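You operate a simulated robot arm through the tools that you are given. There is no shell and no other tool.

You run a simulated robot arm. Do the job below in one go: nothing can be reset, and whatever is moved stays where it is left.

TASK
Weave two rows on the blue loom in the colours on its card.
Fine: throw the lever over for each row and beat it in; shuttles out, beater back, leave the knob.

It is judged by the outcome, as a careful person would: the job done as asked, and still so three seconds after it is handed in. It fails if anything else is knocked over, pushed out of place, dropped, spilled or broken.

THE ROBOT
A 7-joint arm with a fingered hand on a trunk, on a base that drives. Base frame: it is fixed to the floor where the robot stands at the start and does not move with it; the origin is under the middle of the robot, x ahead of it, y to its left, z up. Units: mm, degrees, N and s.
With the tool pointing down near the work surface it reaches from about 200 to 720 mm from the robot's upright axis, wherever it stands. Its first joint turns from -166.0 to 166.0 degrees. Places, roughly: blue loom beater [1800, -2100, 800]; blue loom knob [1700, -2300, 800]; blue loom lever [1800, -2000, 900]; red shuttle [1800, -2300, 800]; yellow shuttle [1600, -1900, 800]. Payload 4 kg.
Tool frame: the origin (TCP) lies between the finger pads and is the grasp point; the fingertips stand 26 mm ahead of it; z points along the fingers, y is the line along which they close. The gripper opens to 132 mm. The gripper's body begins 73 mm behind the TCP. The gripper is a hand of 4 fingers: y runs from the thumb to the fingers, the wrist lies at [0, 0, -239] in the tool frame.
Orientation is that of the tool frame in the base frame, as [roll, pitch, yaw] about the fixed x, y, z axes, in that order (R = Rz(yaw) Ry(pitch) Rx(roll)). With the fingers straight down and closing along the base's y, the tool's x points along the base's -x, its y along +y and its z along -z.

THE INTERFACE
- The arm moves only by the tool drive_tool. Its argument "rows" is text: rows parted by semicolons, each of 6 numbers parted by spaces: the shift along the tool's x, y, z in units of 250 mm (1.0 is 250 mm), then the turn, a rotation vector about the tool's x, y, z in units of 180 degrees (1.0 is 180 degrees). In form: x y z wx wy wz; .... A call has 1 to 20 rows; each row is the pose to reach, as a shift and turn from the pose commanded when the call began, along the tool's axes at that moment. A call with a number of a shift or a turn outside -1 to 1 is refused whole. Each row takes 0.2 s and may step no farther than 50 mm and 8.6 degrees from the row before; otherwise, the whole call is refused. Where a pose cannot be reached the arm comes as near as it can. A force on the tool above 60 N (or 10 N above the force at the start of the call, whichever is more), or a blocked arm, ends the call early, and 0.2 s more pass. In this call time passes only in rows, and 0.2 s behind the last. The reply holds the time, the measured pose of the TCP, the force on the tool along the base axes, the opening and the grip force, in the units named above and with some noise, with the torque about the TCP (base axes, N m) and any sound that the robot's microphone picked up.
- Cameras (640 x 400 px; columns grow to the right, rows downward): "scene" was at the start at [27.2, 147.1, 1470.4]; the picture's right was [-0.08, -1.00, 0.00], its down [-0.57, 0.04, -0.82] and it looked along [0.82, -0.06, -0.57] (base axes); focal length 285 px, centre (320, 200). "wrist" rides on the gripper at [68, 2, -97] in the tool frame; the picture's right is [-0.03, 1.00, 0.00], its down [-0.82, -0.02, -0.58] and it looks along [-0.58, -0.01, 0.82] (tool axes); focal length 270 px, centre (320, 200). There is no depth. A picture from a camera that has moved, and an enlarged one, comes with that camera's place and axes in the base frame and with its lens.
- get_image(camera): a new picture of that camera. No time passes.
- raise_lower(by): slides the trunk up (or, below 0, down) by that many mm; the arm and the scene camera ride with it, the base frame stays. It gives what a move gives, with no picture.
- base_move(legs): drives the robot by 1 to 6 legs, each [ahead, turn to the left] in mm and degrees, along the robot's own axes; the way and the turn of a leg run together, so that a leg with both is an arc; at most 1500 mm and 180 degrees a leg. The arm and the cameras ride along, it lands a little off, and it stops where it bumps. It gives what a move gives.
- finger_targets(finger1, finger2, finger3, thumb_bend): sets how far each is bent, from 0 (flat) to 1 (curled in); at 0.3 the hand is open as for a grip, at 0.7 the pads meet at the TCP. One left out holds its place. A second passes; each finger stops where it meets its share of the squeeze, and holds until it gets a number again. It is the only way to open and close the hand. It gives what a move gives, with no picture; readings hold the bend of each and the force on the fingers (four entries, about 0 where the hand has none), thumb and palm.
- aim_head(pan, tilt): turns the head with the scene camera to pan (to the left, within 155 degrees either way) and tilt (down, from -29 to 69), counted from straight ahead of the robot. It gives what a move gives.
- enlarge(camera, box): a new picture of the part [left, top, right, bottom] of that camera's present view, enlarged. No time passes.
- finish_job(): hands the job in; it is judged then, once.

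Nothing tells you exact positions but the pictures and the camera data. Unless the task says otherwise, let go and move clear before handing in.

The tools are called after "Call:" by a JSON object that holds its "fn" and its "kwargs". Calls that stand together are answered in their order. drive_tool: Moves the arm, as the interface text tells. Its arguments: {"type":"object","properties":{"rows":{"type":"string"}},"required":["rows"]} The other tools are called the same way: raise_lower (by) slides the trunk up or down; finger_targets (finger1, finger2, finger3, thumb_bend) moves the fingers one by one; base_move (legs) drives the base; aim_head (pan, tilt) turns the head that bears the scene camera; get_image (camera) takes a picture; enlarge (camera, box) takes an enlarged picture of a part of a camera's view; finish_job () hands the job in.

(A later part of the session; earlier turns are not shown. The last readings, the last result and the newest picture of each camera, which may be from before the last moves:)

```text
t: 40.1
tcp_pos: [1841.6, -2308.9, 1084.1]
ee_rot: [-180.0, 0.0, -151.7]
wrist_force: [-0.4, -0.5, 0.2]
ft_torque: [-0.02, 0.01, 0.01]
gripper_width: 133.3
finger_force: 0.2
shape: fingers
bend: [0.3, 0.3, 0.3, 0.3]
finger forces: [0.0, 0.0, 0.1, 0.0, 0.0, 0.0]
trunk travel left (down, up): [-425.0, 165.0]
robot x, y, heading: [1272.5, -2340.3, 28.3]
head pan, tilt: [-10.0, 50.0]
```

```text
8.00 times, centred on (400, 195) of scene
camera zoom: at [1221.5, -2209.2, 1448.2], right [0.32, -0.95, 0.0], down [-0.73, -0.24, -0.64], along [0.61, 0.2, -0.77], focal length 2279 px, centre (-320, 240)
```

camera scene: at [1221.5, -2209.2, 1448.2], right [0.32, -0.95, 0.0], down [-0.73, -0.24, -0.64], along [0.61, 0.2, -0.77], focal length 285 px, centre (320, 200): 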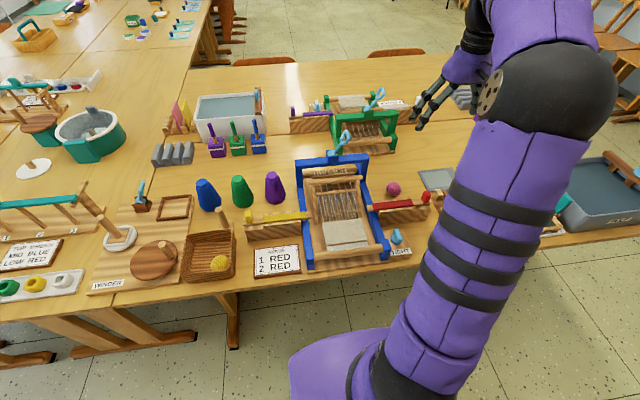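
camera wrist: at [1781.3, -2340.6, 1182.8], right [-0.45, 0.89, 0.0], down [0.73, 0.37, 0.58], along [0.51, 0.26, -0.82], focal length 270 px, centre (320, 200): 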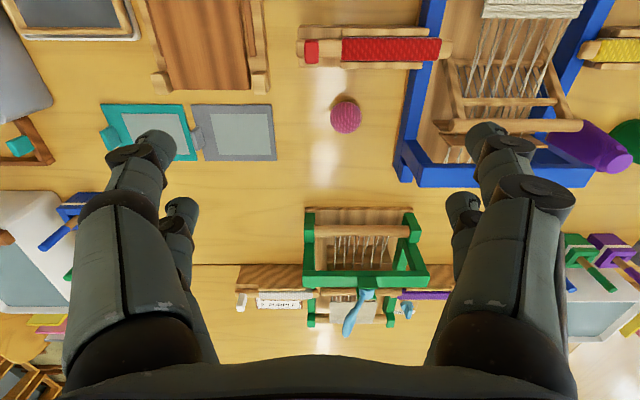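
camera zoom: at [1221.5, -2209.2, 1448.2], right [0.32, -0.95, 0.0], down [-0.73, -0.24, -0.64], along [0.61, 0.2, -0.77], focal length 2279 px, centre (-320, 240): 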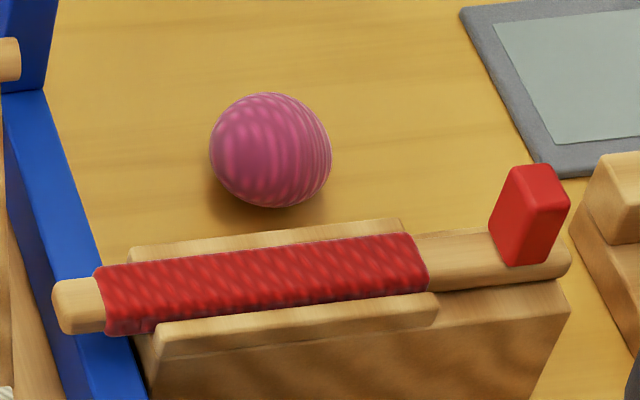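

The red tab's top is at about (483.5, -247.5, z 851), 15 mm wide along the stick, with about 25 mm of bare stick before the yarn. I'll pre-close the hand to a roughly 33 mm gap here in the air and look at it before going down.

Call:
{"fn": "finger_targets", "kwargs": {"finger1": 0.6, "finger2": 0.6, "finger3": 0.6, "thumb_bend": 0.6}}

Call:
{"fn": "get_image", "kwargs": {"camera": "wrist"}}

Call:
{"fn": "enlarge", "kwargs": {"camera": "scene", "box": [390, 30, 530, 150]}}

```text
t: 41.1
tcp_pos: [1842.5, -2308.9, 1085.2]
ee_rot: [-180.0, 0.0, -151.5]
wrist_force: [0.4, 0.6, 0.2]
ft_torque: [0.0, 0.02, 0.02]
gripper_width: 32.9
finger_force: 0.0
shape: fingers
bend: [0.6, 0.6, 0.6, 0.6]
finger forces: [0.0, 0.0, 0.0, 0.1, 0.0, 0.0]
trunk travel left (down, up): [-425.0, 165.0]
robot x, y, heading: [1277.0, -2342.6, 28.6]
head pan, tilt: [-10.0, 50.0]
```

```text
taken
camera wrist: at [1781.5, -2340.3, 1182.8], right [-0.45, 0.89, 0.0], down [0.73, 0.37, 0.58], along [0.51, 0.26, -0.82], focal length 270 px, centre (320, 200)
```

wrist: 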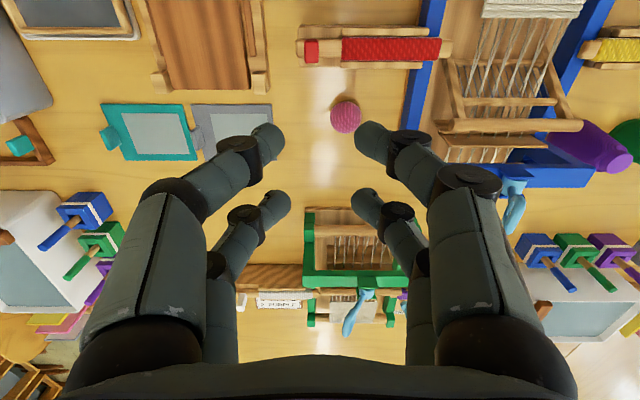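

```text
3.33 times, centred on (460, 90) of scene
camera zoom: at [1221.5, -2209.2, 1448.2], right [0.32, -0.95, 0.0], down [-0.73, -0.24, -0.64], along [0.61, 0.2, -0.77], focal length 950 px, centre (-147, 567)
```

zoom: 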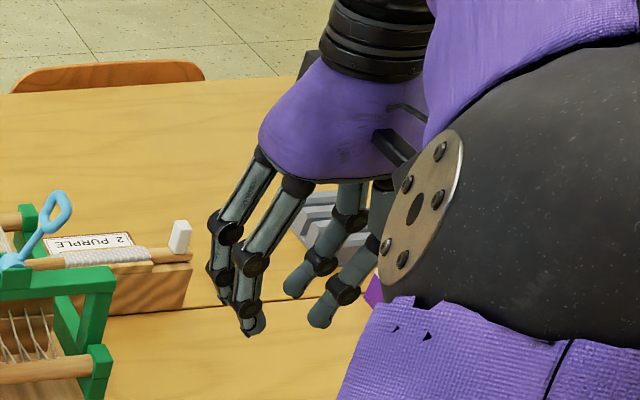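

The gap is right. I'll move over the tab and descend to about 50 mm above the grasp height, then check the alignment.

Call:
{"fn": "drive_tool", "kwargs": {"rows": "0.046 -0.024 0.14 0 0 0; 0.046 -0.024 0.32 0 0 0; 0.046 -0.024 0.5 0 0 0; 0.046 -0.024 0.62 0 0 0; 0.046 -0.024 0.71 0 0 0"}}

Call:
{"fn": "get_image", "kwargs": {"camera": "wrist"}}

Call:
{"fn": "enlarge", "kwargs": {"camera": "scene", "box": [350, 120, 490, 240]}}

```text
t: 42.3
tcp_pos: [1832.1, -2319.3, 906.5]
ee_rot: [180.0, 0.0, -151.7]
wrist_force: [0.2, 0.0, 0.5]
ft_torque: [-0.04, -0.03, -0.01]
gripper_width: 32.8
finger_force: 0.1
shape: fingers
bend: [0.6, 0.6, 0.6, 0.6]
finger forces: [0.0, 0.1, 0.0, 0.0, 0.0, 0.0]
trunk travel left (down, up): [-425.0, 165.0]
robot x, y, heading: [1277.3, -2341.9, 28.4]
head pan, tilt: [-10.0, 50.0]
```

```text
taken
camera wrist: at [1771.5, -2349.7, 1003.4], right [-0.45, 0.89, 0.0], down [0.73, 0.37, 0.58], along [0.51, 0.26, -0.82], focal length 270 px, centre (320, 200)
```

wrist: 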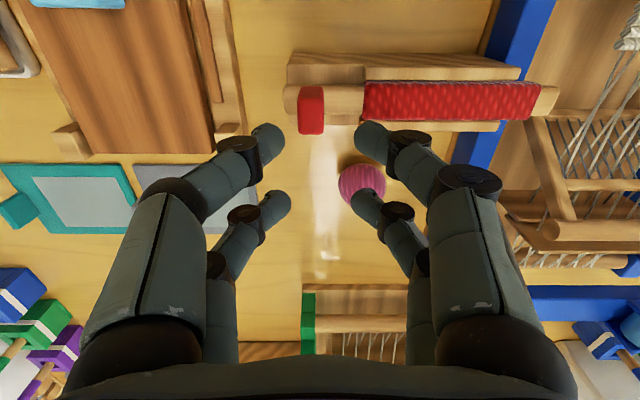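

```text
3.33 times, centred on (420, 180) of scene
camera zoom: at [1221.5, -2209.2, 1448.2], right [0.32, -0.95, 0.0], down [-0.73, -0.24, -0.64], along [0.61, 0.2, -0.77], focal length 950 px, centre (-13, 267)
```

zoom: 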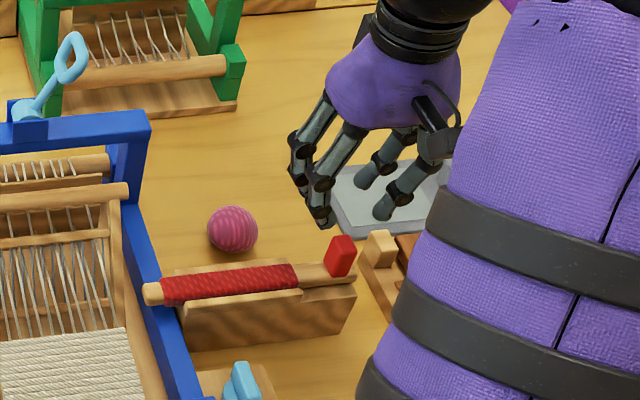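

The tab is at about (482, -249), well between the near pair of fingers. I'll lower to the grasp height with a small correction.

Call:
{"fn": "drive_tool", "kwargs": {"rows": "-0.005 -0.01 0.08 0 0 0; -0.005 -0.01 0.15 0 0 0; -0.005 -0.01 0.212 0 0 0"}}

Call:
{"fn": "get_image", "kwargs": {"camera": "wrist"}}

Call:
{"fn": "enlarge", "kwargs": {"camera": "scene", "box": [370, 150, 470, 230]}}

```text
t: 43.1
tcp_pos: [1834.5, -2320.3, 854.2]
ee_rot: [-180.0, 0.0, -151.7]
wrist_force: [-1.0, -0.3, 0.5]
ft_torque: [-0.02, 0.01, 0.01]
gripper_width: 33.1
finger_force: 0.1
shape: fingers
bend: [0.6, 0.6, 0.6, 0.6]
finger forces: [0.1, 0.0, 0.0, 0.0, 0.0, 0.0]
trunk travel left (down, up): [-425.0, 165.0]
robot x, y, heading: [1277.5, -2342.9, 28.4]
head pan, tilt: [-10.0, 50.0]
```

```text
taken
camera wrist: at [1774.1, -2351.3, 951.0], right [-0.45, 0.89, 0.0], down [0.73, 0.37, 0.58], along [0.51, 0.26, -0.82], focal length 270 px, centre (320, 200)
```

wrist: 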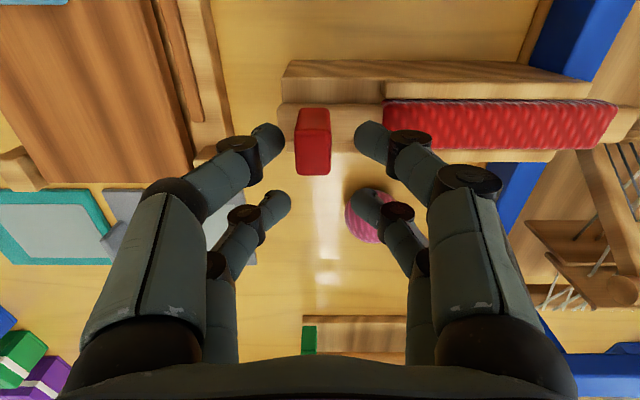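

```text
5.00 times, centred on (420, 190) of scene
camera zoom: at [1221.5, -2209.2, 1448.2], right [0.32, -0.95, 0.0], down [-0.73, -0.24, -0.64], along [0.61, 0.2, -0.77], focal length 1424 px, centre (-180, 250)
```

zoom: 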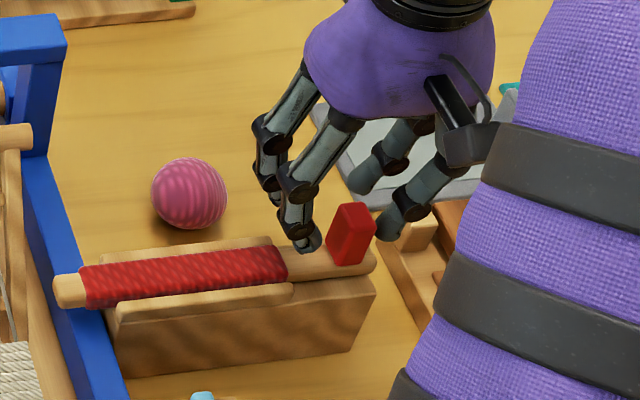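

The near fingertips flank the tab. I'll close the hand gently on it.

Call:
{"fn": "finger_targets", "kwargs": {"finger1": 0.68, "finger2": 0.62, "finger3": 0.68, "thumb_bend": 0.68}}

Call:
{"fn": "get_image", "kwargs": {"camera": "wrist"}}

Call:
{"fn": "enlarge", "kwargs": {"camera": "scene", "box": [370, 150, 470, 230]}}

```text
t: 44.1
tcp_pos: [1835.8, -2320.4, 854.9]
ee_rot: [180.0, 0.0, -151.6]
wrist_force: [-0.9, -0.8, -0.7]
ft_torque: [0.03, -0.02, 0.0]
gripper_width: 14.1
finger_force: 2.0
shape: fingers
bend: [0.66, 0.62, 0.68, 0.67]
finger forces: [2.0, 0.0, 0.0, 0.0, 1.8, 0.1]
trunk travel left (down, up): [-425.0, 165.0]
robot x, y, heading: [1274.3, -2342.9, 28.2]
head pan, tilt: [-10.0, 50.0]
```

```text
taken
camera wrist: at [1774.1, -2351.2, 951.2], right [-0.45, 0.89, 0.0], down [0.73, 0.37, 0.58], along [0.51, 0.26, -0.82], focal length 270 px, centre (320, 200)
```

wrist: 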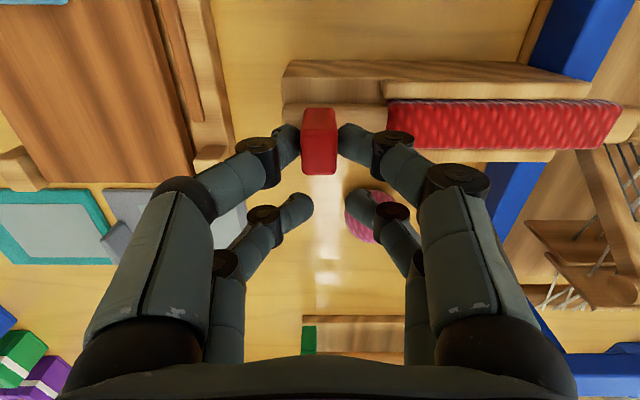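

```text
5.00 times, centred on (420, 190) of scene
camera zoom: at [1221.6, -2209.2, 1448.2], right [0.32, -0.95, 0.0], down [-0.73, -0.24, -0.64], along [0.61, 0.2, -0.77], focal length 1424 px, centre (-180, 250)
```

zoom: 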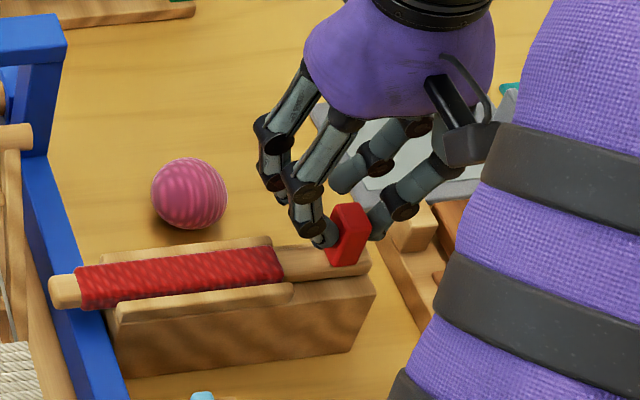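

The tab is held between finger 1 and the thumb. I'll push the shuttle in a first 40 mm and check that it slides truly into the shed.

Call:
{"fn": "drive_tool", "kwargs": {"rows": "-0.0015 0.04 0 0 0 0; -0.003 0.08 0 0 0 0; -0.0045 0.12 0 0 0 0; -0.006 0.16 0 0 0 0"}}

Call:
{"fn": "get_image", "kwargs": {"camera": "wrist"}}

Call:
{"fn": "enlarge", "kwargs": {"camera": "scene", "box": [300, 150, 440, 250]}}

```text
t: 45.1
tcp_pos: [1817.7, -2284.7, 855.8]
ee_rot: [180.0, 0.0, -151.5]
wrist_force: [-2.1, -0.7, -0.7]
ft_torque: [0.02, 0.04, 0.01]
gripper_width: 13.8
finger_force: 1.6
shape: fingers
bend: [0.66, 0.62, 0.68, 0.67]
finger forces: [2.1, 0.0, 0.1, 0.1, 1.8, 0.0]
trunk travel left (down, up): [-425.0, 165.0]
robot x, y, heading: [1273.0, -2342.7, 28.4]
head pan, tilt: [-10.0, 50.0]
```

```text
taken
camera wrist: at [1757.4, -2316.4, 951.5], right [-0.45, 0.89, 0.0], down [0.73, 0.37, 0.58], along [0.51, 0.26, -0.82], focal length 270 px, centre (320, 200)
```

wrist: 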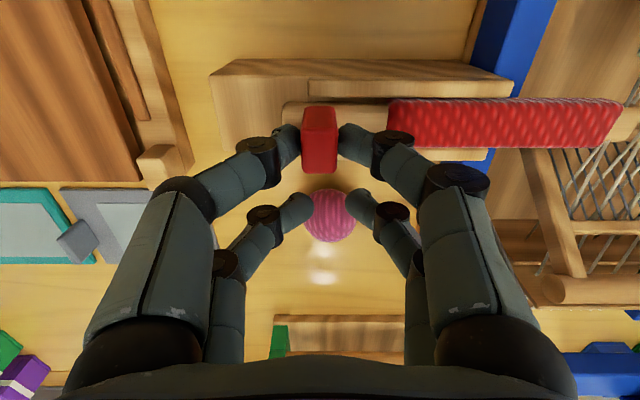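

```text
4.00 times, centred on (370, 200) of scene
camera zoom: at [1221.4, -2209.3, 1448.2], right [0.32, -0.95, 0.0], down [-0.73, -0.24, -0.64], along [0.61, 0.2, -0.77], focal length 1140 px, centre (120, 200)
```

zoom: 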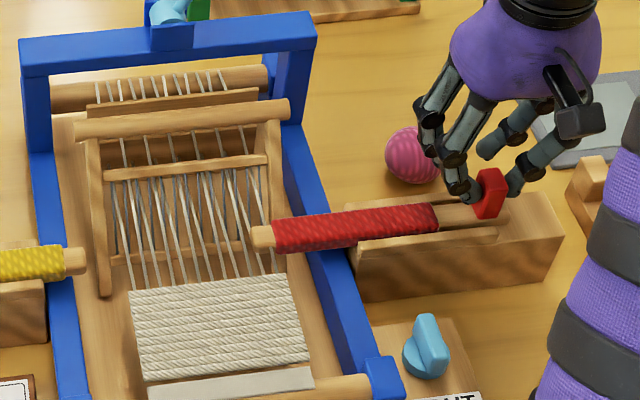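

It slides cleanly with almost no force, the tip about to enter the shed. I'll push on another 80 mm.

Call:
{"fn": "drive_tool", "kwargs": {"rows": "-0.0015 0.04 0 0 0 0; -0.003 0.08 0 0 0 0; -0.0045 0.12 0 0 0 0; -0.006 0.16 0 0 0 0; -0.0075 0.2 0 0 0 0; -0.009 0.24 0 0 0 0; -0.0105 0.28 0 0 0 0; -0.012 0.32 0 0 0 0"}}

Call:
{"fn": "get_image", "kwargs": {"camera": "wrist"}}

Call:
{"fn": "enlarge", "kwargs": {"camera": "scene", "box": [290, 150, 430, 250]}}

```text
t: 46.9
tcp_pos: [1782.6, -2212.3, 854.3]
ee_rot: [180.0, 0.0, -151.7]
wrist_force: [-2.3, -1.1, 0.8]
ft_torque: [0.01, 0.05, 0.0]
gripper_width: 14.0
finger_force: 1.9
shape: fingers
bend: [0.66, 0.62, 0.68, 0.67]
finger forces: [2.3, 0.0, 0.1, 0.1, 1.9, 0.1]
trunk travel left (down, up): [-425.0, 165.0]
robot x, y, heading: [1276.8, -2344.5, 28.4]
head pan, tilt: [-10.0, 50.0]
```

```text
taken
camera wrist: at [1722.1, -2243.5, 951.3], right [-0.45, 0.89, 0.0], down [0.73, 0.37, 0.58], along [0.51, 0.26, -0.82], focal length 270 px, centre (320, 200)
```

wrist: 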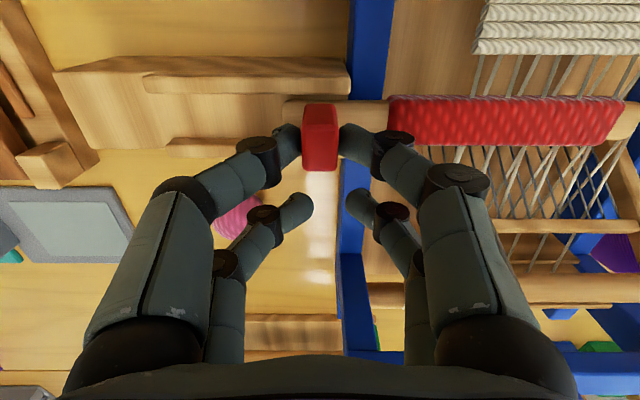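

```text
4.00 times, centred on (360, 200) of scene
camera zoom: at [1221.3, -2209.4, 1448.2], right [0.32, -0.95, 0.0], down [-0.73, -0.24, -0.64], along [0.61, 0.2, -0.77], focal length 1140 px, centre (160, 200)
```

zoom: 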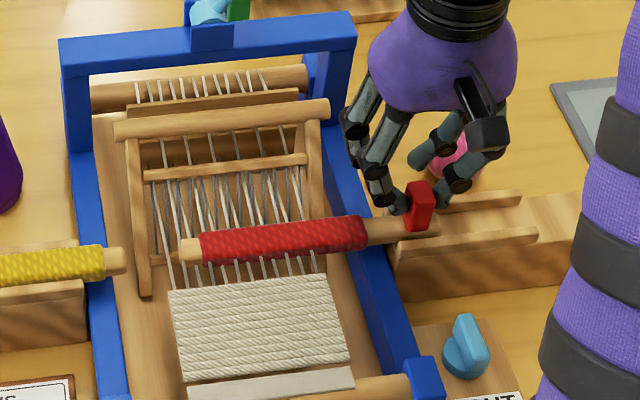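

The shuttle is nearly across. I'll zoom in on the threads around it to see how it lies in the shed before the last bit.

Call:
{"fn": "enlarge", "kwargs": {"camera": "scene", "box": [320, 175, 400, 235]}}

Call:
{"fn": "enlarge", "kwargs": {"camera": "wrist", "box": [380, 0, 640, 250]}}

```text
6.67 times, centred on (360, 205) of scene
camera zoom: at [1221.3, -2209.4, 1448.2], right [0.32, -0.95, 0.0], down [-0.73, -0.24, -0.64], along [0.61, 0.2, -0.77], focal length 1899 px, centre (53, 167)
```

zoom: 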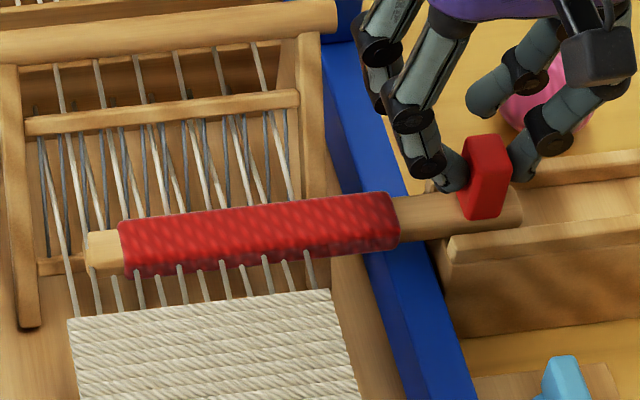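

```text
1.60 times, centred on (510, 125) of wrist
camera zoom: at [1722.1, -2243.5, 951.3], right [-0.45, 0.89, 0.0], down [0.73, 0.37, 0.58], along [0.51, 0.26, -0.82], focal length 432 px, centre (16, 320)
```

zoom: 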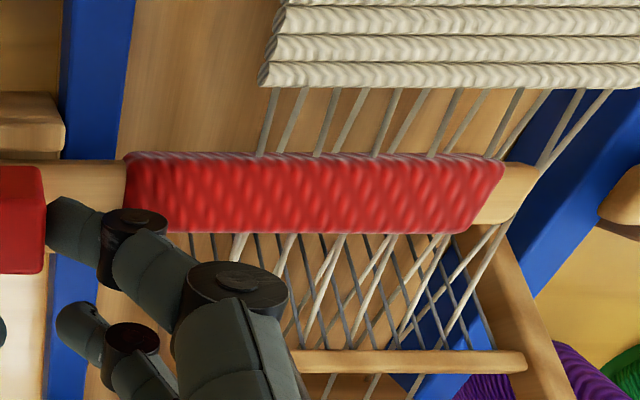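

The tip is now past most of the warp, level with its left edge; I want it fully beyond the far edge but short of the yellow shuttle's tip. I'll push another 14 mm, then check clearances.

Call:
{"fn": "drive_tool", "kwargs": {"rows": "0 0.028 0 0 0 0; 0 0.056 0 0 0 0"}}

Call:
{"fn": "get_image", "kwargs": {"camera": "wrist"}}

Call:
{"fn": "enlarge", "kwargs": {"camera": "scene", "box": [290, 150, 430, 250]}}

```text
t: 47.5
tcp_pos: [1776.3, -2200.7, 853.8]
ee_rot: [-179.9, 0.0, -151.7]
wrist_force: [-0.1, 0.1, -0.2]
ft_torque: [-0.03, 0.0, -0.03]
gripper_width: 13.9
finger_force: 2.8
shape: fingers
bend: [0.66, 0.62, 0.68, 0.67]
finger forces: [2.1, 0.0, 0.1, 0.0, 2.2, 0.0]
trunk travel left (down, up): [-425.0, 165.0]
robot x, y, heading: [1275.1, -2340.2, 28.4]
head pan, tilt: [-10.0, 50.0]
```

```text
taken
camera wrist: at [1715.2, -2231.5, 951.1], right [-0.45, 0.89, 0.0], down [0.73, 0.37, 0.58], along [0.52, 0.26, -0.82], focal length 270 px, centre (320, 200)
```

wrist: 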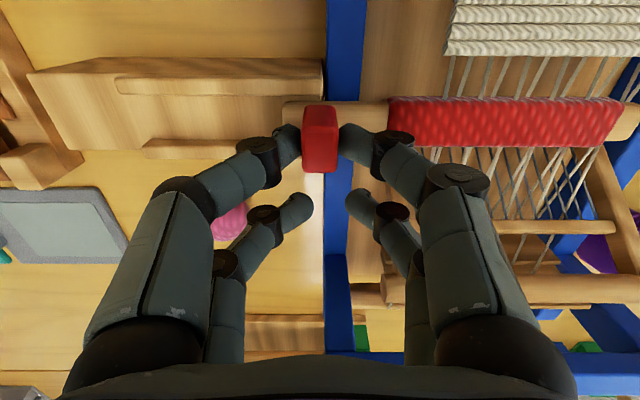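

```text
4.00 times, centred on (360, 200) of scene
camera zoom: at [1221.5, -2209.2, 1448.2], right [0.32, -0.95, 0.0], down [-0.73, -0.24, -0.64], along [0.61, 0.2, -0.77], focal length 1140 px, centre (160, 200)
```

zoom: 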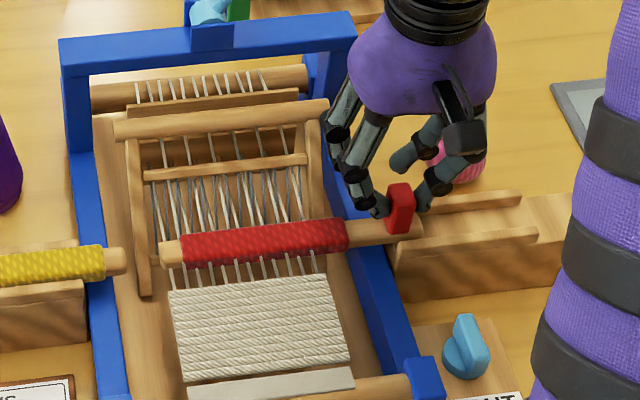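

The tip is just beyond the leftmost thread with about 26 mm left to the yellow shuttle. I'll go 13 mm further so it is clearly across, then look.

Call:
{"fn": "drive_tool", "kwargs": {"rows": "0 0.026 0 0 0 0; 0 0.052 0 0 0 0"}}

Call:
{"fn": "get_image", "kwargs": {"camera": "wrist"}}

Call:
{"fn": "enlarge", "kwargs": {"camera": "scene", "box": [290, 150, 430, 250]}}

```text
t: 48.1
tcp_pos: [1770.8, -2190.8, 854.8]
ee_rot: [-179.8, 0.1, -151.7]
wrist_force: [5.4, -9.4, 6.9]
ft_torque: [-0.39, -0.05, 0.2]
gripper_width: 18.5
finger_force: 5.5
shape: fingers
bend: [0.68, 0.62, 0.68, 0.65]
finger forces: [0.0, 0.1, 0.0, 0.0, 10.9, 0.0]
trunk travel left (down, up): [-425.0, 165.0]
robot x, y, heading: [1271.8, -2339.5, 28.7]
head pan, tilt: [-10.0, 50.0]
```

```text
taken
camera wrist: at [1709.6, -2221.8, 951.4], right [-0.45, 0.89, 0.0], down [0.73, 0.37, 0.58], along [0.52, 0.26, -0.82], focal length 270 px, centre (320, 200)
```

wrist: 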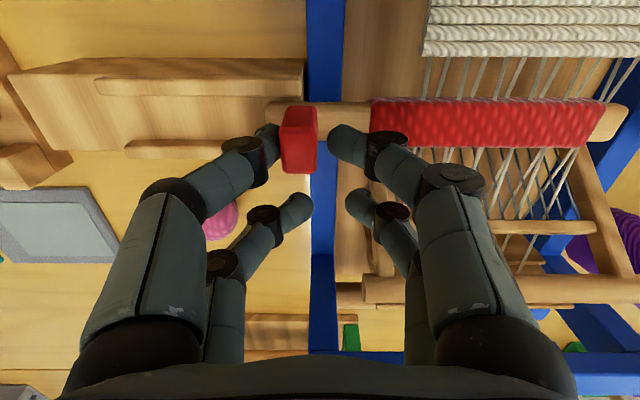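

```text
4.00 times, centred on (360, 200) of scene
camera zoom: at [1221.6, -2210.3, 1448.4], right [0.32, -0.95, 0.0], down [-0.73, -0.24, -0.64], along [0.61, 0.2, -0.77], focal length 1140 px, centre (160, 200)
```

zoom: 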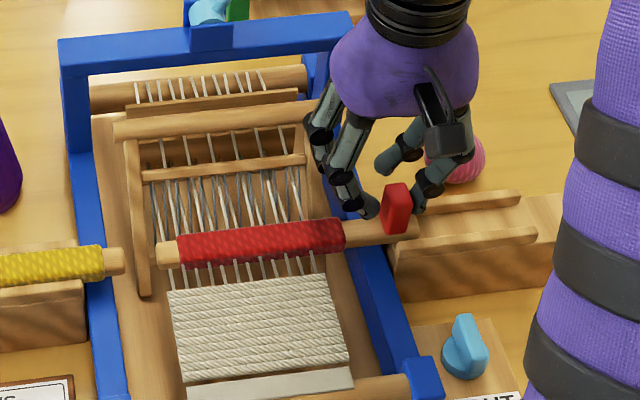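

The shuttle has reached its inner stop (thumb force rose to 11 N, tip clear past the warp). Row 1's weft is laid; now I'll draw the shuttle back out into its trough.

Call:
{"fn": "drive_tool", "kwargs": {"rows": "0.002 -0.04 0 0 0 0; 0.004 -0.1 0 0 0 0; 0.006 -0.16 0 0 0 0; 0.008 -0.22 0 0 0 0; 0.01 -0.28 0 0 0 0; 0.013 -0.34 0 0 0 0; 0.015 -0.4 0 0 0 0; 0.017 -0.46 0 0 0 0; 0.019 -0.52 0 0 0 0; 0.02 -0.56 0 0 0 0; 0.02 -0.572 0 0 0 0"}}

Call:
{"fn": "get_image", "kwargs": {"camera": "wrist"}}

Call:
{"fn": "enlarge", "kwargs": {"camera": "scene", "box": [290, 150, 430, 250]}}

```text
t: 50.5
tcp_pos: [1833.8, -2317.8, 854.6]
ee_rot: [-179.9, 0.0, -151.7]
wrist_force: [0.1, -0.2, -1.2]
ft_torque: [0.02, -0.01, -0.01]
gripper_width: 14.0
finger_force: 2.0
shape: fingers
bend: [0.66, 0.62, 0.68, 0.67]
finger forces: [1.9, 0.1, 0.0, 0.0, 1.7, 0.0]
trunk travel left (down, up): [-425.0, 165.0]
robot x, y, heading: [1274.4, -2341.8, 28.6]
head pan, tilt: [-10.0, 50.0]
```

```text
taken
camera wrist: at [1773.6, -2348.7, 951.2], right [-0.45, 0.89, 0.0], down [0.73, 0.37, 0.58], along [0.51, 0.26, -0.82], focal length 270 px, centre (320, 200)
```

wrist: 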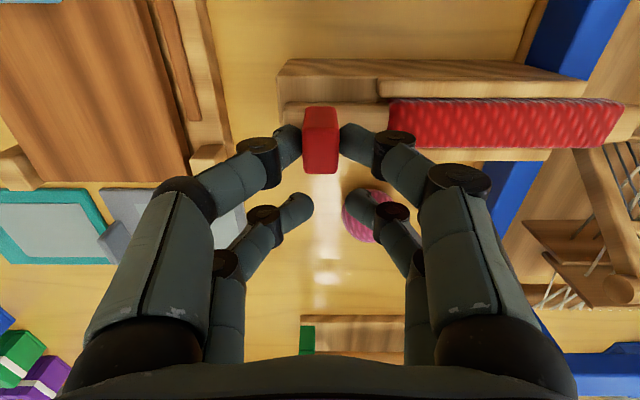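

```text
4.00 times, centred on (360, 200) of scene
camera zoom: at [1221.6, -2209.3, 1448.2], right [0.32, -0.95, 0.0], down [-0.73, -0.24, -0.64], along [0.61, 0.2, -0.77], focal length 1140 px, centre (160, 200)
```

zoom: 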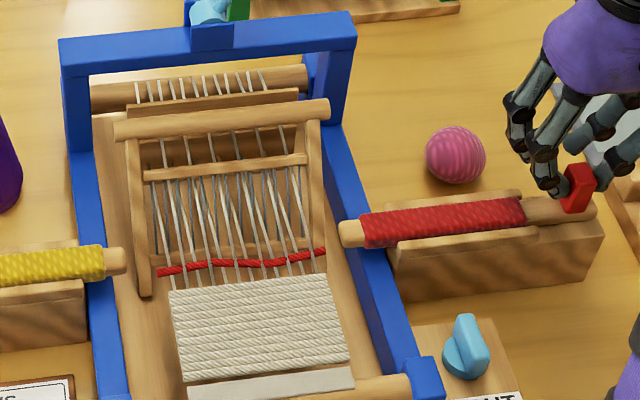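

The red weft now lies in the shed. The shuttle is about 4 mm short of its original rest, so I'll draw it the last bit out and then release.

Call:
{"fn": "drive_tool", "kwargs": {"rows": "0 -0.008 0 0 0 0; 0 -0.018 0 0 0 0"}}

Call:
{"fn": "enlarge", "kwargs": {"camera": "scene", "box": [290, 150, 430, 250]}}

```text
t: 51.1
tcp_pos: [1836.1, -2320.3, 854.0]
ee_rot: [179.9, 0.0, -151.7]
wrist_force: [-1.2, 0.1, -1.0]
ft_torque: [0.03, 0.0, 0.01]
gripper_width: 14.0
finger_force: 1.7
shape: fingers
bend: [0.66, 0.62, 0.68, 0.67]
finger forces: [1.9, 0.1, 0.0, 0.1, 1.7, 0.1]
trunk travel left (down, up): [-425.0, 165.0]
robot x, y, heading: [1275.3, -2340.9, 28.2]
head pan, tilt: [-10.0, 50.0]
```

```text
4.00 times, centred on (360, 200) of scene
camera zoom: at [1221.6, -2209.2, 1448.2], right [0.32, -0.95, 0.0], down [-0.73, -0.24, -0.64], along [0.61, 0.2, -0.77], focal length 1140 px, centre (160, 200)
```

zoom: 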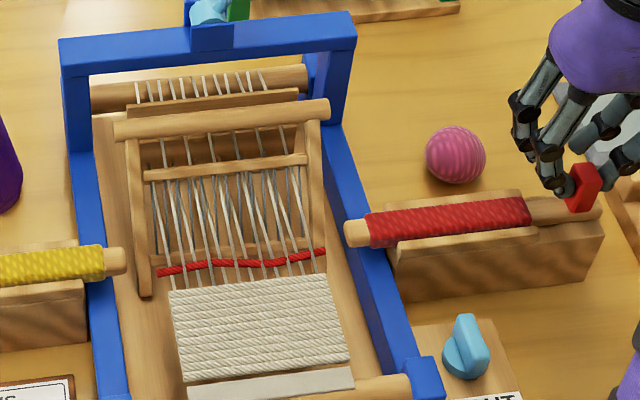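

The shuttle is back at its starting place. I'll release it and rise.

Call:
{"fn": "finger_targets", "kwargs": {"finger1": 0.6, "finger2": 0.6, "finger3": 0.6, "thumb_bend": 0.6}}

Call:
{"fn": "drive_tool", "kwargs": {"rows": "0 0 -0.12 0 0 0; 0 0 -0.28 0 0 0; 0 0 -0.46 0 0 0; 0 0 -0.64 0 0 0; 0 0 -0.8 0 0 0"}}

Call:
{"fn": "get_image", "kwargs": {"camera": "wrist"}}

Call:
{"fn": "get_image", "kwargs": {"camera": "scene"}}

```text
t: 52.1
tcp_pos: [1835.9, -2321.4, 853.8]
ee_rot: [-180.0, 0.0, -151.5]
wrist_force: [0.2, -0.5, -0.3]
ft_torque: [-0.05, 0.0, -0.01]
gripper_width: 32.0
finger_force: 0.1
shape: fingers
bend: [0.6, 0.6, 0.6, 0.6]
finger forces: [0.0, 0.1, 0.0, 0.0, 0.0, 0.0]
trunk travel left (down, up): [-425.0, 165.0]
robot x, y, heading: [1274.0, -2335.0, 28.2]
head pan, tilt: [-10.0, 50.0]
```

```text
t: 53.3
tcp_pos: [1834.8, -2319.5, 1056.4]
ee_rot: [180.0, 0.1, -151.5]
wrist_force: [0.7, -0.5, -0.7]
ft_torque: [0.0, 0.03, 0.02]
gripper_width: 31.9
finger_force: 0.0
shape: fingers
bend: [0.6, 0.6, 0.6, 0.6]
finger forces: [0.1, 0.0, 0.0, 0.1, 0.0, 0.0]
trunk travel left (down, up): [-425.0, 165.0]
robot x, y, heading: [1276.4, -2342.5, 28.3]
head pan, tilt: [-10.0, 50.0]
```

```text
taken
camera wrist: at [1774.3, -2351.1, 1153.2], right [-0.45, 0.89, 0.0], down [0.73, 0.37, 0.58], along [0.51, 0.26, -0.82], focal length 270 px, centre (320, 200)
```

wrist: 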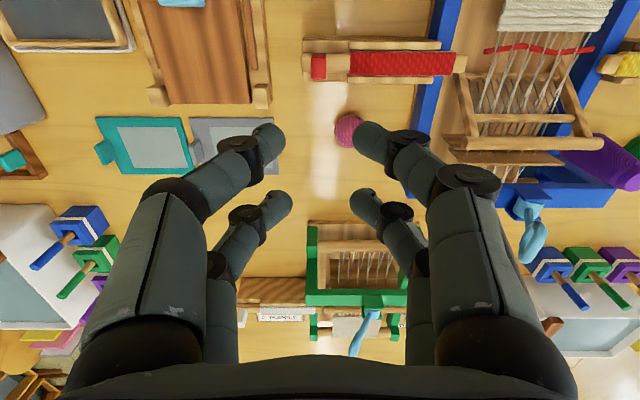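

```text
taken
camera scene: at [1221.4, -2209.2, 1448.2], right [0.32, -0.95, 0.0], down [-0.73, -0.24, -0.64], along [0.61, 0.2, -0.77], focal length 285 px, centre (320, 200)
```

scene: 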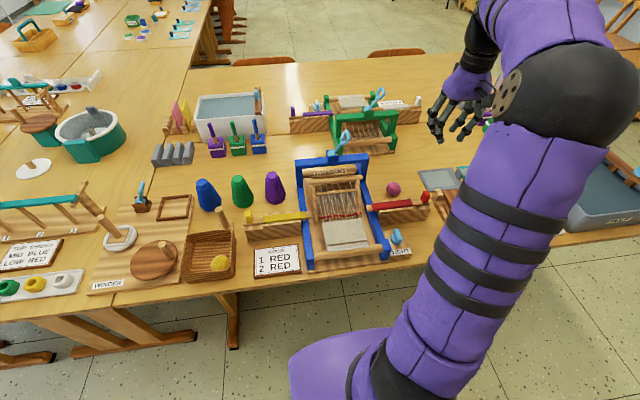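

Row 1 weft is laid and the red shuttle rests in its trough. Next is the beater; I'll move the hand above the loom to view the space behind the beater's top bar.

Call:
{"fn": "drive_tool", "kwargs": {"rows": "-0.03 0.1 -0.04 0 0 0; -0.07 0.27 -0.08 0 0 0; -0.11 0.44 -0.12 0 0 0; -0.15 0.61 -0.12 0 0 0; -0.19 0.78 -0.12 0 0 0; -0.23 0.94 -0.12 0 0 0; -0.24 0.99 -0.12 0 0 0"}}

Call:
{"fn": "get_image", "kwargs": {"camera": "wrist"}}

Call:
{"fn": "enlarge", "kwargs": {"camera": "wrist", "box": [220, 0, 420, 150]}}

Call:
{"fn": "get_image", "kwargs": {"camera": "scene"}}

```text
t: 54.9
tcp_pos: [1770.3, -2076.3, 1083.3]
ee_rot: [-179.9, 0.1, -151.6]
wrist_force: [-1.0, -0.3, -0.2]
ft_torque: [0.02, 0.02, 0.01]
gripper_width: 31.9
finger_force: 0.1
shape: fingers
bend: [0.6, 0.6, 0.6, 0.6]
finger forces: [0.0, 0.0, 0.0, 0.0, 0.0, 0.0]
trunk travel left (down, up): [-425.0, 165.0]
robot x, y, heading: [1274.4, -2342.7, 28.6]
head pan, tilt: [-10.0, 50.0]
```

```text
taken
camera wrist: at [1710.3, -2107.6, 1181.5], right [-0.45, 0.89, 0.0], down [0.73, 0.37, 0.58], along [0.52, 0.26, -0.82], focal length 270 px, centre (320, 200)
```

wrist: 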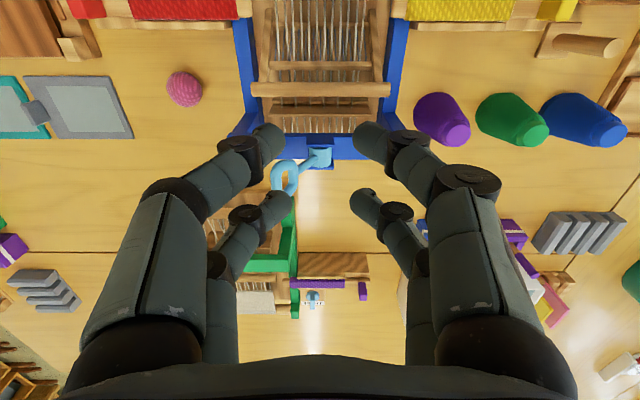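

```text
2.67 times, centred on (320, 75) of wrist
camera zoom: at [1710.3, -2107.6, 1181.5], right [-0.45, 0.89, 0.0], down [0.73, 0.37, 0.58], along [0.52, 0.26, -0.82], focal length 721 px, centre (320, 533)
```

zoom: 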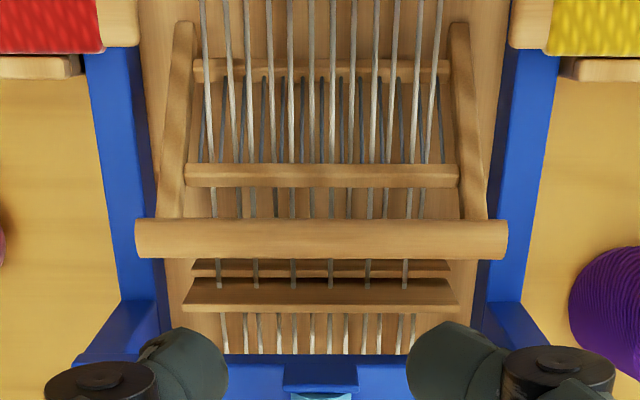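

```text
taken
camera scene: at [1221.5, -2208.9, 1448.1], right [0.32, -0.95, 0.0], down [-0.73, -0.24, -0.64], along [0.61, 0.2, -0.77], focal length 285 px, centre (320, 200)
```

scene: 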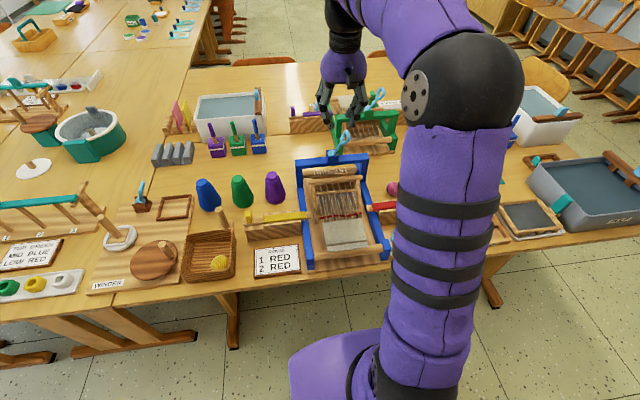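

The top bar of the beater (≈ f 568, z 857, ends at l ±80) has the heddle bars close behind its middle, but its ends are free behind. My plan: turn the hand 90° so fingers 1 and 2 hang behind the bar's left end, and draw it toward me along its arc. I'll turn in the air and move left.

Call:
{"fn": "drive_tool", "kwargs": {"rows": "0.016 0.035 0 0 0 0.0455; 0.032 0.07 0 0 0 0.091; 0.048 0.105 0 0 0 0.1365; 0.064 0.14 0 0 0 0.182; 0.08 0.175 0 0 0 0.2275; 0.096 0.21 0 0 0 0.273; 0.112 0.245 0 0 0 0.3185; 0.128 0.28 0 0 0 0.364; 0.144 0.315 0 0 0 0.4095; 0.16 0.35 0 0 0 0.455; 0.176 0.388 0 0 0 0.5"}}

Call:
{"fn": "finger_targets", "kwargs": {"finger1": 0.3, "finger2": 0.3, "finger3": 1.0, "thumb_bend": 1.0}}

Call:
{"fn": "get_image", "kwargs": {"camera": "wrist"}}

Call:
{"fn": "get_image", "kwargs": {"camera": "scene"}}

```text
t: 57.3
tcp_pos: [1686.5, -2010.1, 1084.0]
ee_rot: [180.0, 0.0, 118.2]
wrist_force: [-0.5, -0.6, 0.3]
ft_torque: [-0.02, 0.02, 0.03]
gripper_width: 32.1
finger_force: 0.0
shape: fingers
bend: [0.6, 0.6, 0.6, 0.6]
finger forces: [0.0, 0.0, 0.0, 0.0, 0.0, 0.1]
trunk travel left (down, up): [-425.0, 165.0]
robot x, y, heading: [1277.0, -2337.8, 28.5]
head pan, tilt: [-10.0, 50.0]
```

```text
t: 58.3
tcp_pos: [1685.8, -2010.3, 1083.4]
ee_rot: [180.0, 0.1, 118.4]
wrist_force: [0.0, 0.0, -0.5]
ft_torque: [0.04, -0.02, 0.02]
gripper_width: 45.6
finger_force: 0.0
shape: fingers
bend: [0.3, 0.3, 1.0, 1.0]
finger forces: [0.0, 0.0, 0.0, 0.0, 0.0, 0.1]
trunk travel left (down, up): [-425.0, 165.0]
robot x, y, heading: [1274.5, -2338.0, 28.4]
head pan, tilt: [-10.0, 50.0]
```

```text
taken
camera wrist: at [1655.9, -1950.1, 1181.2], right [0.89, 0.45, 0.0], down [0.37, -0.73, 0.58], along [0.26, -0.52, -0.82], focal length 270 px, centre (320, 200)
```

wrist: 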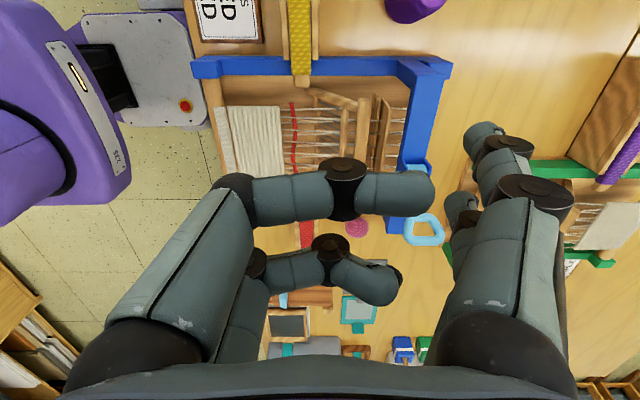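

```text
taken
camera scene: at [1221.5, -2209.2, 1448.2], right [0.32, -0.95, 0.0], down [-0.73, -0.24, -0.64], along [0.61, 0.2, -0.77], focal length 285 px, centre (320, 200)
```

scene: 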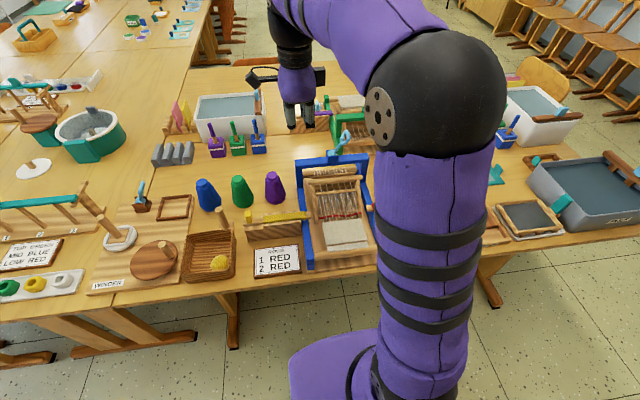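

The hand is turned, with fingers 1 and 2 on the far side and thumb and finger 3 curled away. I'll lower to just above the bar (tips ≈ z 905) and check the fingers against the bar's left end.

Call:
{"fn": "drive_tool", "kwargs": {"rows": "0 0 0.16 0 0 0; 0 0 0.32 0 0 0; 0 0 0.48 0 0 0; 0 0 0.612 0 0 0"}}

Call:
{"fn": "get_image", "kwargs": {"camera": "wrist"}}

Call:
{"fn": "enlarge", "kwargs": {"camera": "scene", "box": [270, 90, 400, 210]}}

Call:
{"fn": "enlarge", "kwargs": {"camera": "wrist", "box": [360, 60, 560, 260]}}

```text
t: 59.3
tcp_pos: [1684.9, -2010.4, 931.6]
ee_rot: [-180.0, 0.0, 118.4]
wrist_force: [0.1, 0.6, 0.2]
ft_torque: [0.0, -0.01, 0.01]
gripper_width: 45.5
finger_force: 0.1
shape: fingers
bend: [0.3, 0.3, 1.0, 1.0]
finger forces: [0.0, 0.0, 0.0, 0.1, 0.0, 0.0]
trunk travel left (down, up): [-425.0, 165.0]
robot x, y, heading: [1274.4, -2342.4, 28.6]
head pan, tilt: [-10.0, 50.0]
```

```text
taken
camera wrist: at [1655.5, -1950.4, 1028.1], right [0.89, 0.45, 0.0], down [0.37, -0.73, 0.58], along [0.26, -0.52, -0.82], focal length 270 px, centre (320, 200)
```

wrist: 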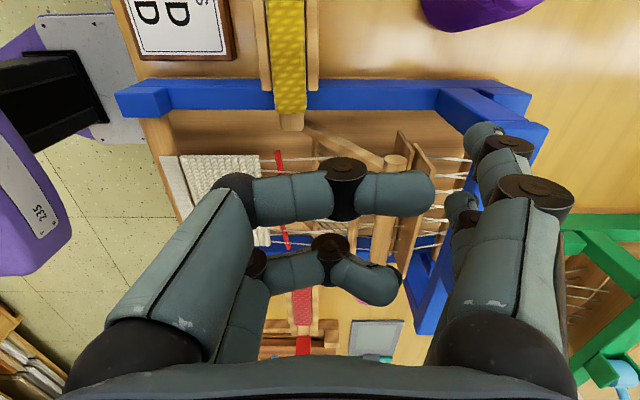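

```text
3.33 times, centred on (335, 150) of scene
camera zoom: at [1221.5, -2209.1, 1448.2], right [0.32, -0.95, 0.0], down [-0.73, -0.24, -0.64], along [0.61, 0.2, -0.77], focal length 950 px, centre (270, 367)
```

zoom: 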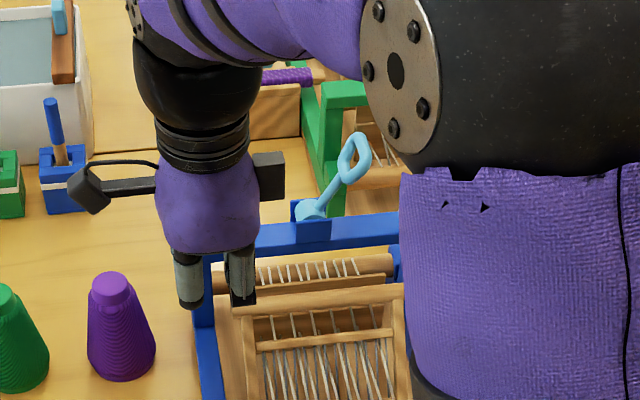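

```text
2.00 times, centred on (460, 160) of wrist
camera zoom: at [1655.5, -1950.4, 1028.1], right [0.89, 0.45, 0.0], down [0.37, -0.73, 0.58], along [0.26, -0.52, -0.82], focal length 541 px, centre (40, 280)
```

zoom: 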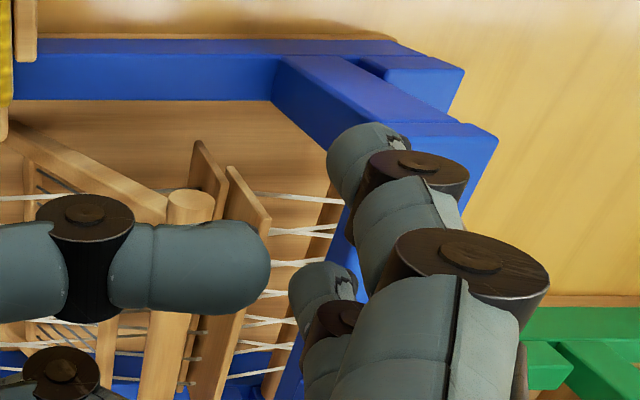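

The bar end is at about (568, 77, z 862) and my fingertips would come down around f 585–599, l 66–88, clear of the castle beam. I'll lower most of the way and check from the side camera view.

Call:
{"fn": "drive_tool", "kwargs": {"rows": "-0.004 0 0.08 0 0 0; -0.008 0 0.15 0 0 0; -0.008 0 0.2 0 0 0"}}

Call:
{"fn": "get_image", "kwargs": {"camera": "wrist"}}

Call:
{"fn": "enlarge", "kwargs": {"camera": "wrist", "box": [340, 40, 560, 260]}}

Call:
{"fn": "enlarge", "kwargs": {"camera": "scene", "box": [290, 120, 390, 210]}}

```text
t: 60.1
tcp_pos: [1685.9, -2011.9, 882.4]
ee_rot: [-179.9, 0.0, 118.4]
wrist_force: [0.6, -0.2, -0.2]
ft_torque: [-0.02, 0.0, 0.01]
gripper_width: 45.6
finger_force: 0.1
shape: fingers
bend: [0.3, 0.3, 1.0, 1.0]
finger forces: [0.0, 0.0, 0.0, 0.1, 0.1, 0.0]
trunk travel left (down, up): [-425.0, 165.0]
robot x, y, heading: [1271.7, -2340.2, 28.3]
head pan, tilt: [-10.0, 50.0]
```

```text
taken
camera wrist: at [1656.0, -1951.4, 979.0], right [0.89, 0.45, 0.0], down [0.37, -0.73, 0.58], along [0.26, -0.52, -0.82], focal length 270 px, centre (320, 200)
```

wrist: 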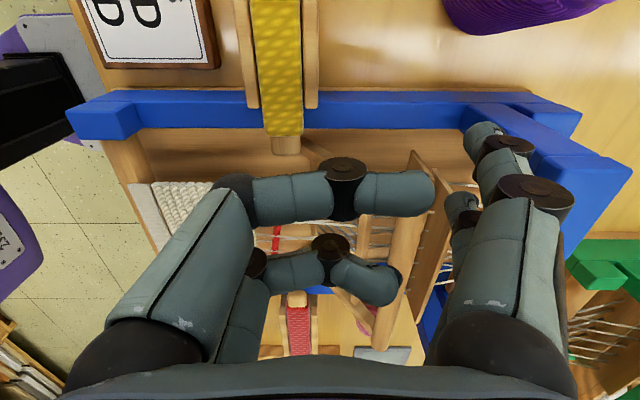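

```text
1.82 times, centred on (450, 150) of wrist
camera zoom: at [1656.0, -1951.4, 979.0], right [0.89, 0.45, 0.0], down [0.37, -0.73, 0.58], along [0.26, -0.52, -0.82], focal length 491 px, centre (84, 291)
```

zoom: 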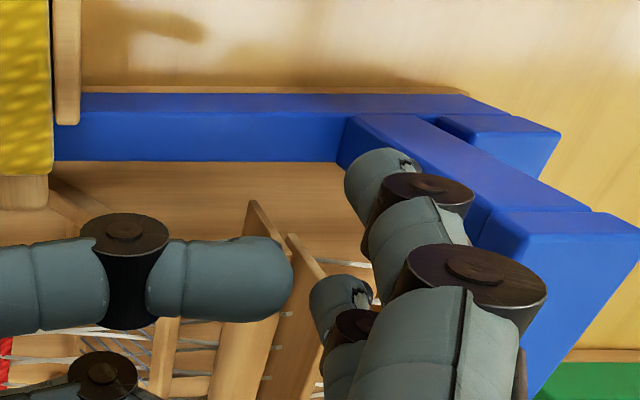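

```text
4.44 times, centred on (340, 165) of scene
camera zoom: at [1221.5, -2209.1, 1448.2], right [0.32, -0.95, 0.0], down [-0.73, -0.24, -0.64], along [0.61, 0.2, -0.77], focal length 1266 px, centre (231, 356)
```

zoom: 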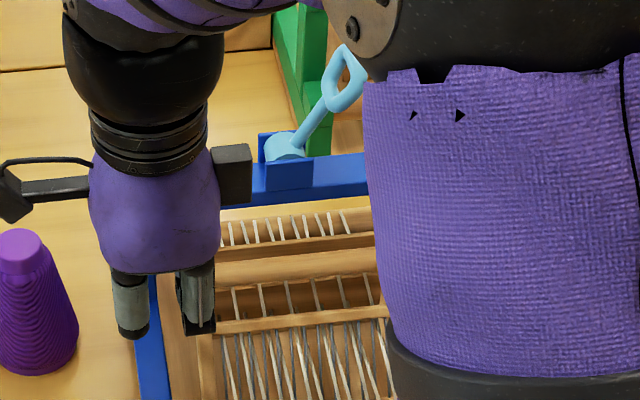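

The curled thumb hides the bar in this view, so I'll open thumb and finger 3 to the front (free space there) to see the bar against finger 2.

Call:
{"fn": "finger_targets", "kwargs": {"finger3": 0.3, "thumb_bend": 0.3}}

Call:
{"fn": "get_image", "kwargs": {"camera": "wrist"}}

Call:
{"fn": "enlarge", "kwargs": {"camera": "wrist", "box": [340, 40, 560, 260]}}

```text
t: 61.1
tcp_pos: [1686.0, -2011.0, 882.8]
ee_rot: [-179.9, 0.0, 118.4]
wrist_force: [1.2, -0.3, 0.7]
ft_torque: [0.0, 0.03, 0.01]
gripper_width: 132.9
finger_force: 0.1
shape: fingers
bend: [0.3, 0.3, 0.3, 0.3]
finger forces: [0.1, 0.1, 0.0, 0.0, 0.0, 0.0]
trunk travel left (down, up): [-425.0, 165.0]
robot x, y, heading: [1275.9, -2340.7, 28.5]
head pan, tilt: [-10.0, 50.0]
```

```text
taken
camera wrist: at [1656.0, -1951.5, 979.2], right [0.89, 0.45, 0.0], down [0.37, -0.73, 0.58], along [0.26, -0.52, -0.82], focal length 270 px, centre (320, 200)
```

wrist: 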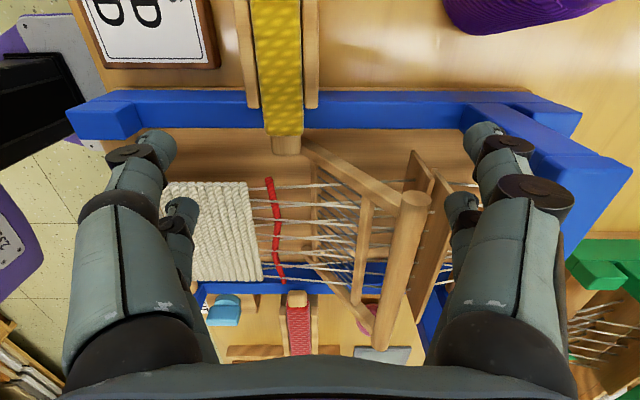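

```text
1.82 times, centred on (450, 150) of wrist
camera zoom: at [1656.0, -1951.5, 979.2], right [0.89, 0.45, 0.0], down [0.37, -0.73, 0.58], along [0.26, -0.52, -0.82], focal length 491 px, centre (84, 291)
```

zoom: 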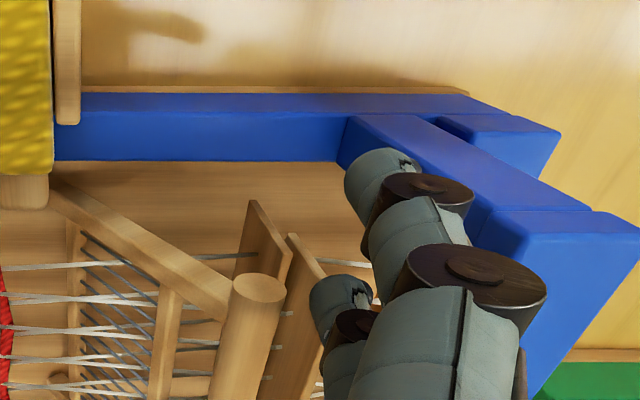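

From this side view the bar's left end is at (570, 77, z 862), finger 2 hangs about 5 mm behind it, and the heddle slats are lower (z ≈ 785–820). I'll lower 10 mm more, then start drawing the beater toward me along its arc.

Call:
{"fn": "drive_tool", "kwargs": {"rows": "0 0 0.02 0 0 0; 0 0 0.04 0 0 0"}}

Call:
{"fn": "drive_tool", "kwargs": {"rows": "0 -0.02 0 0 0 0; 0 -0.05 -0.015 0 0 0; 0 -0.09 -0.04 0 0 0; 0 -0.13 -0.055 0 0 0; 0 -0.17 -0.068 0 0 0"}}

Call:
{"fn": "get_image", "kwargs": {"camera": "wrist"}}

```text
t: 61.7
tcp_pos: [1687.5, -2012.9, 870.8]
ee_rot: [-180.0, 0.0, 118.3]
wrist_force: [0.2, -0.1, -0.1]
ft_torque: [-0.03, -0.02, -0.03]
gripper_width: 132.3
finger_force: 0.1
shape: fingers
bend: [0.3, 0.3, 0.3, 0.3]
finger forces: [0.1, 0.0, 0.0, 0.1, 0.0, 0.1]
trunk travel left (down, up): [-425.0, 165.0]
robot x, y, heading: [1276.0, -2340.0, 28.3]
head pan, tilt: [-10.0, 50.0]
```

```text
t: 62.9
tcp_pos: [1648.6, -2033.6, 889.3]
ee_rot: [-180.0, 0.0, 118.4]
wrist_force: [-0.1, -0.2, 0.1]
ft_torque: [0.05, -0.03, 0.0]
gripper_width: 132.6
finger_force: 0.3
shape: fingers
bend: [0.3, 0.29, 0.3, 0.3]
finger forces: [0.0, 0.4, 0.1, 0.0, 0.1, 0.0]
trunk travel left (down, up): [-425.0, 165.0]
robot x, y, heading: [1271.8, -2344.1, 28.4]
head pan, tilt: [-10.0, 50.0]
```

```text
taken
camera wrist: at [1618.7, -1972.2, 986.3], right [0.89, 0.45, 0.0], down [0.37, -0.73, 0.58], along [0.26, -0.52, -0.82], focal length 270 px, centre (320, 200)
```

wrist: 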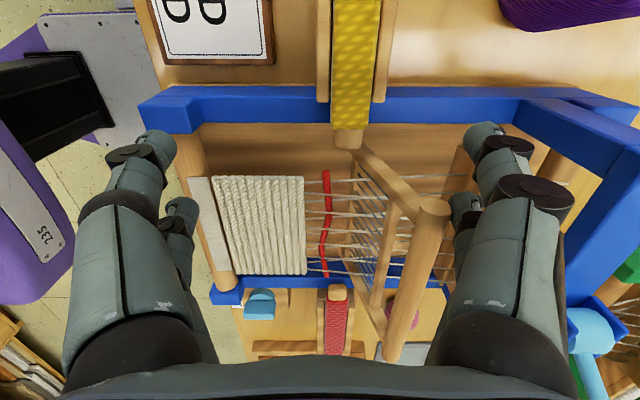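

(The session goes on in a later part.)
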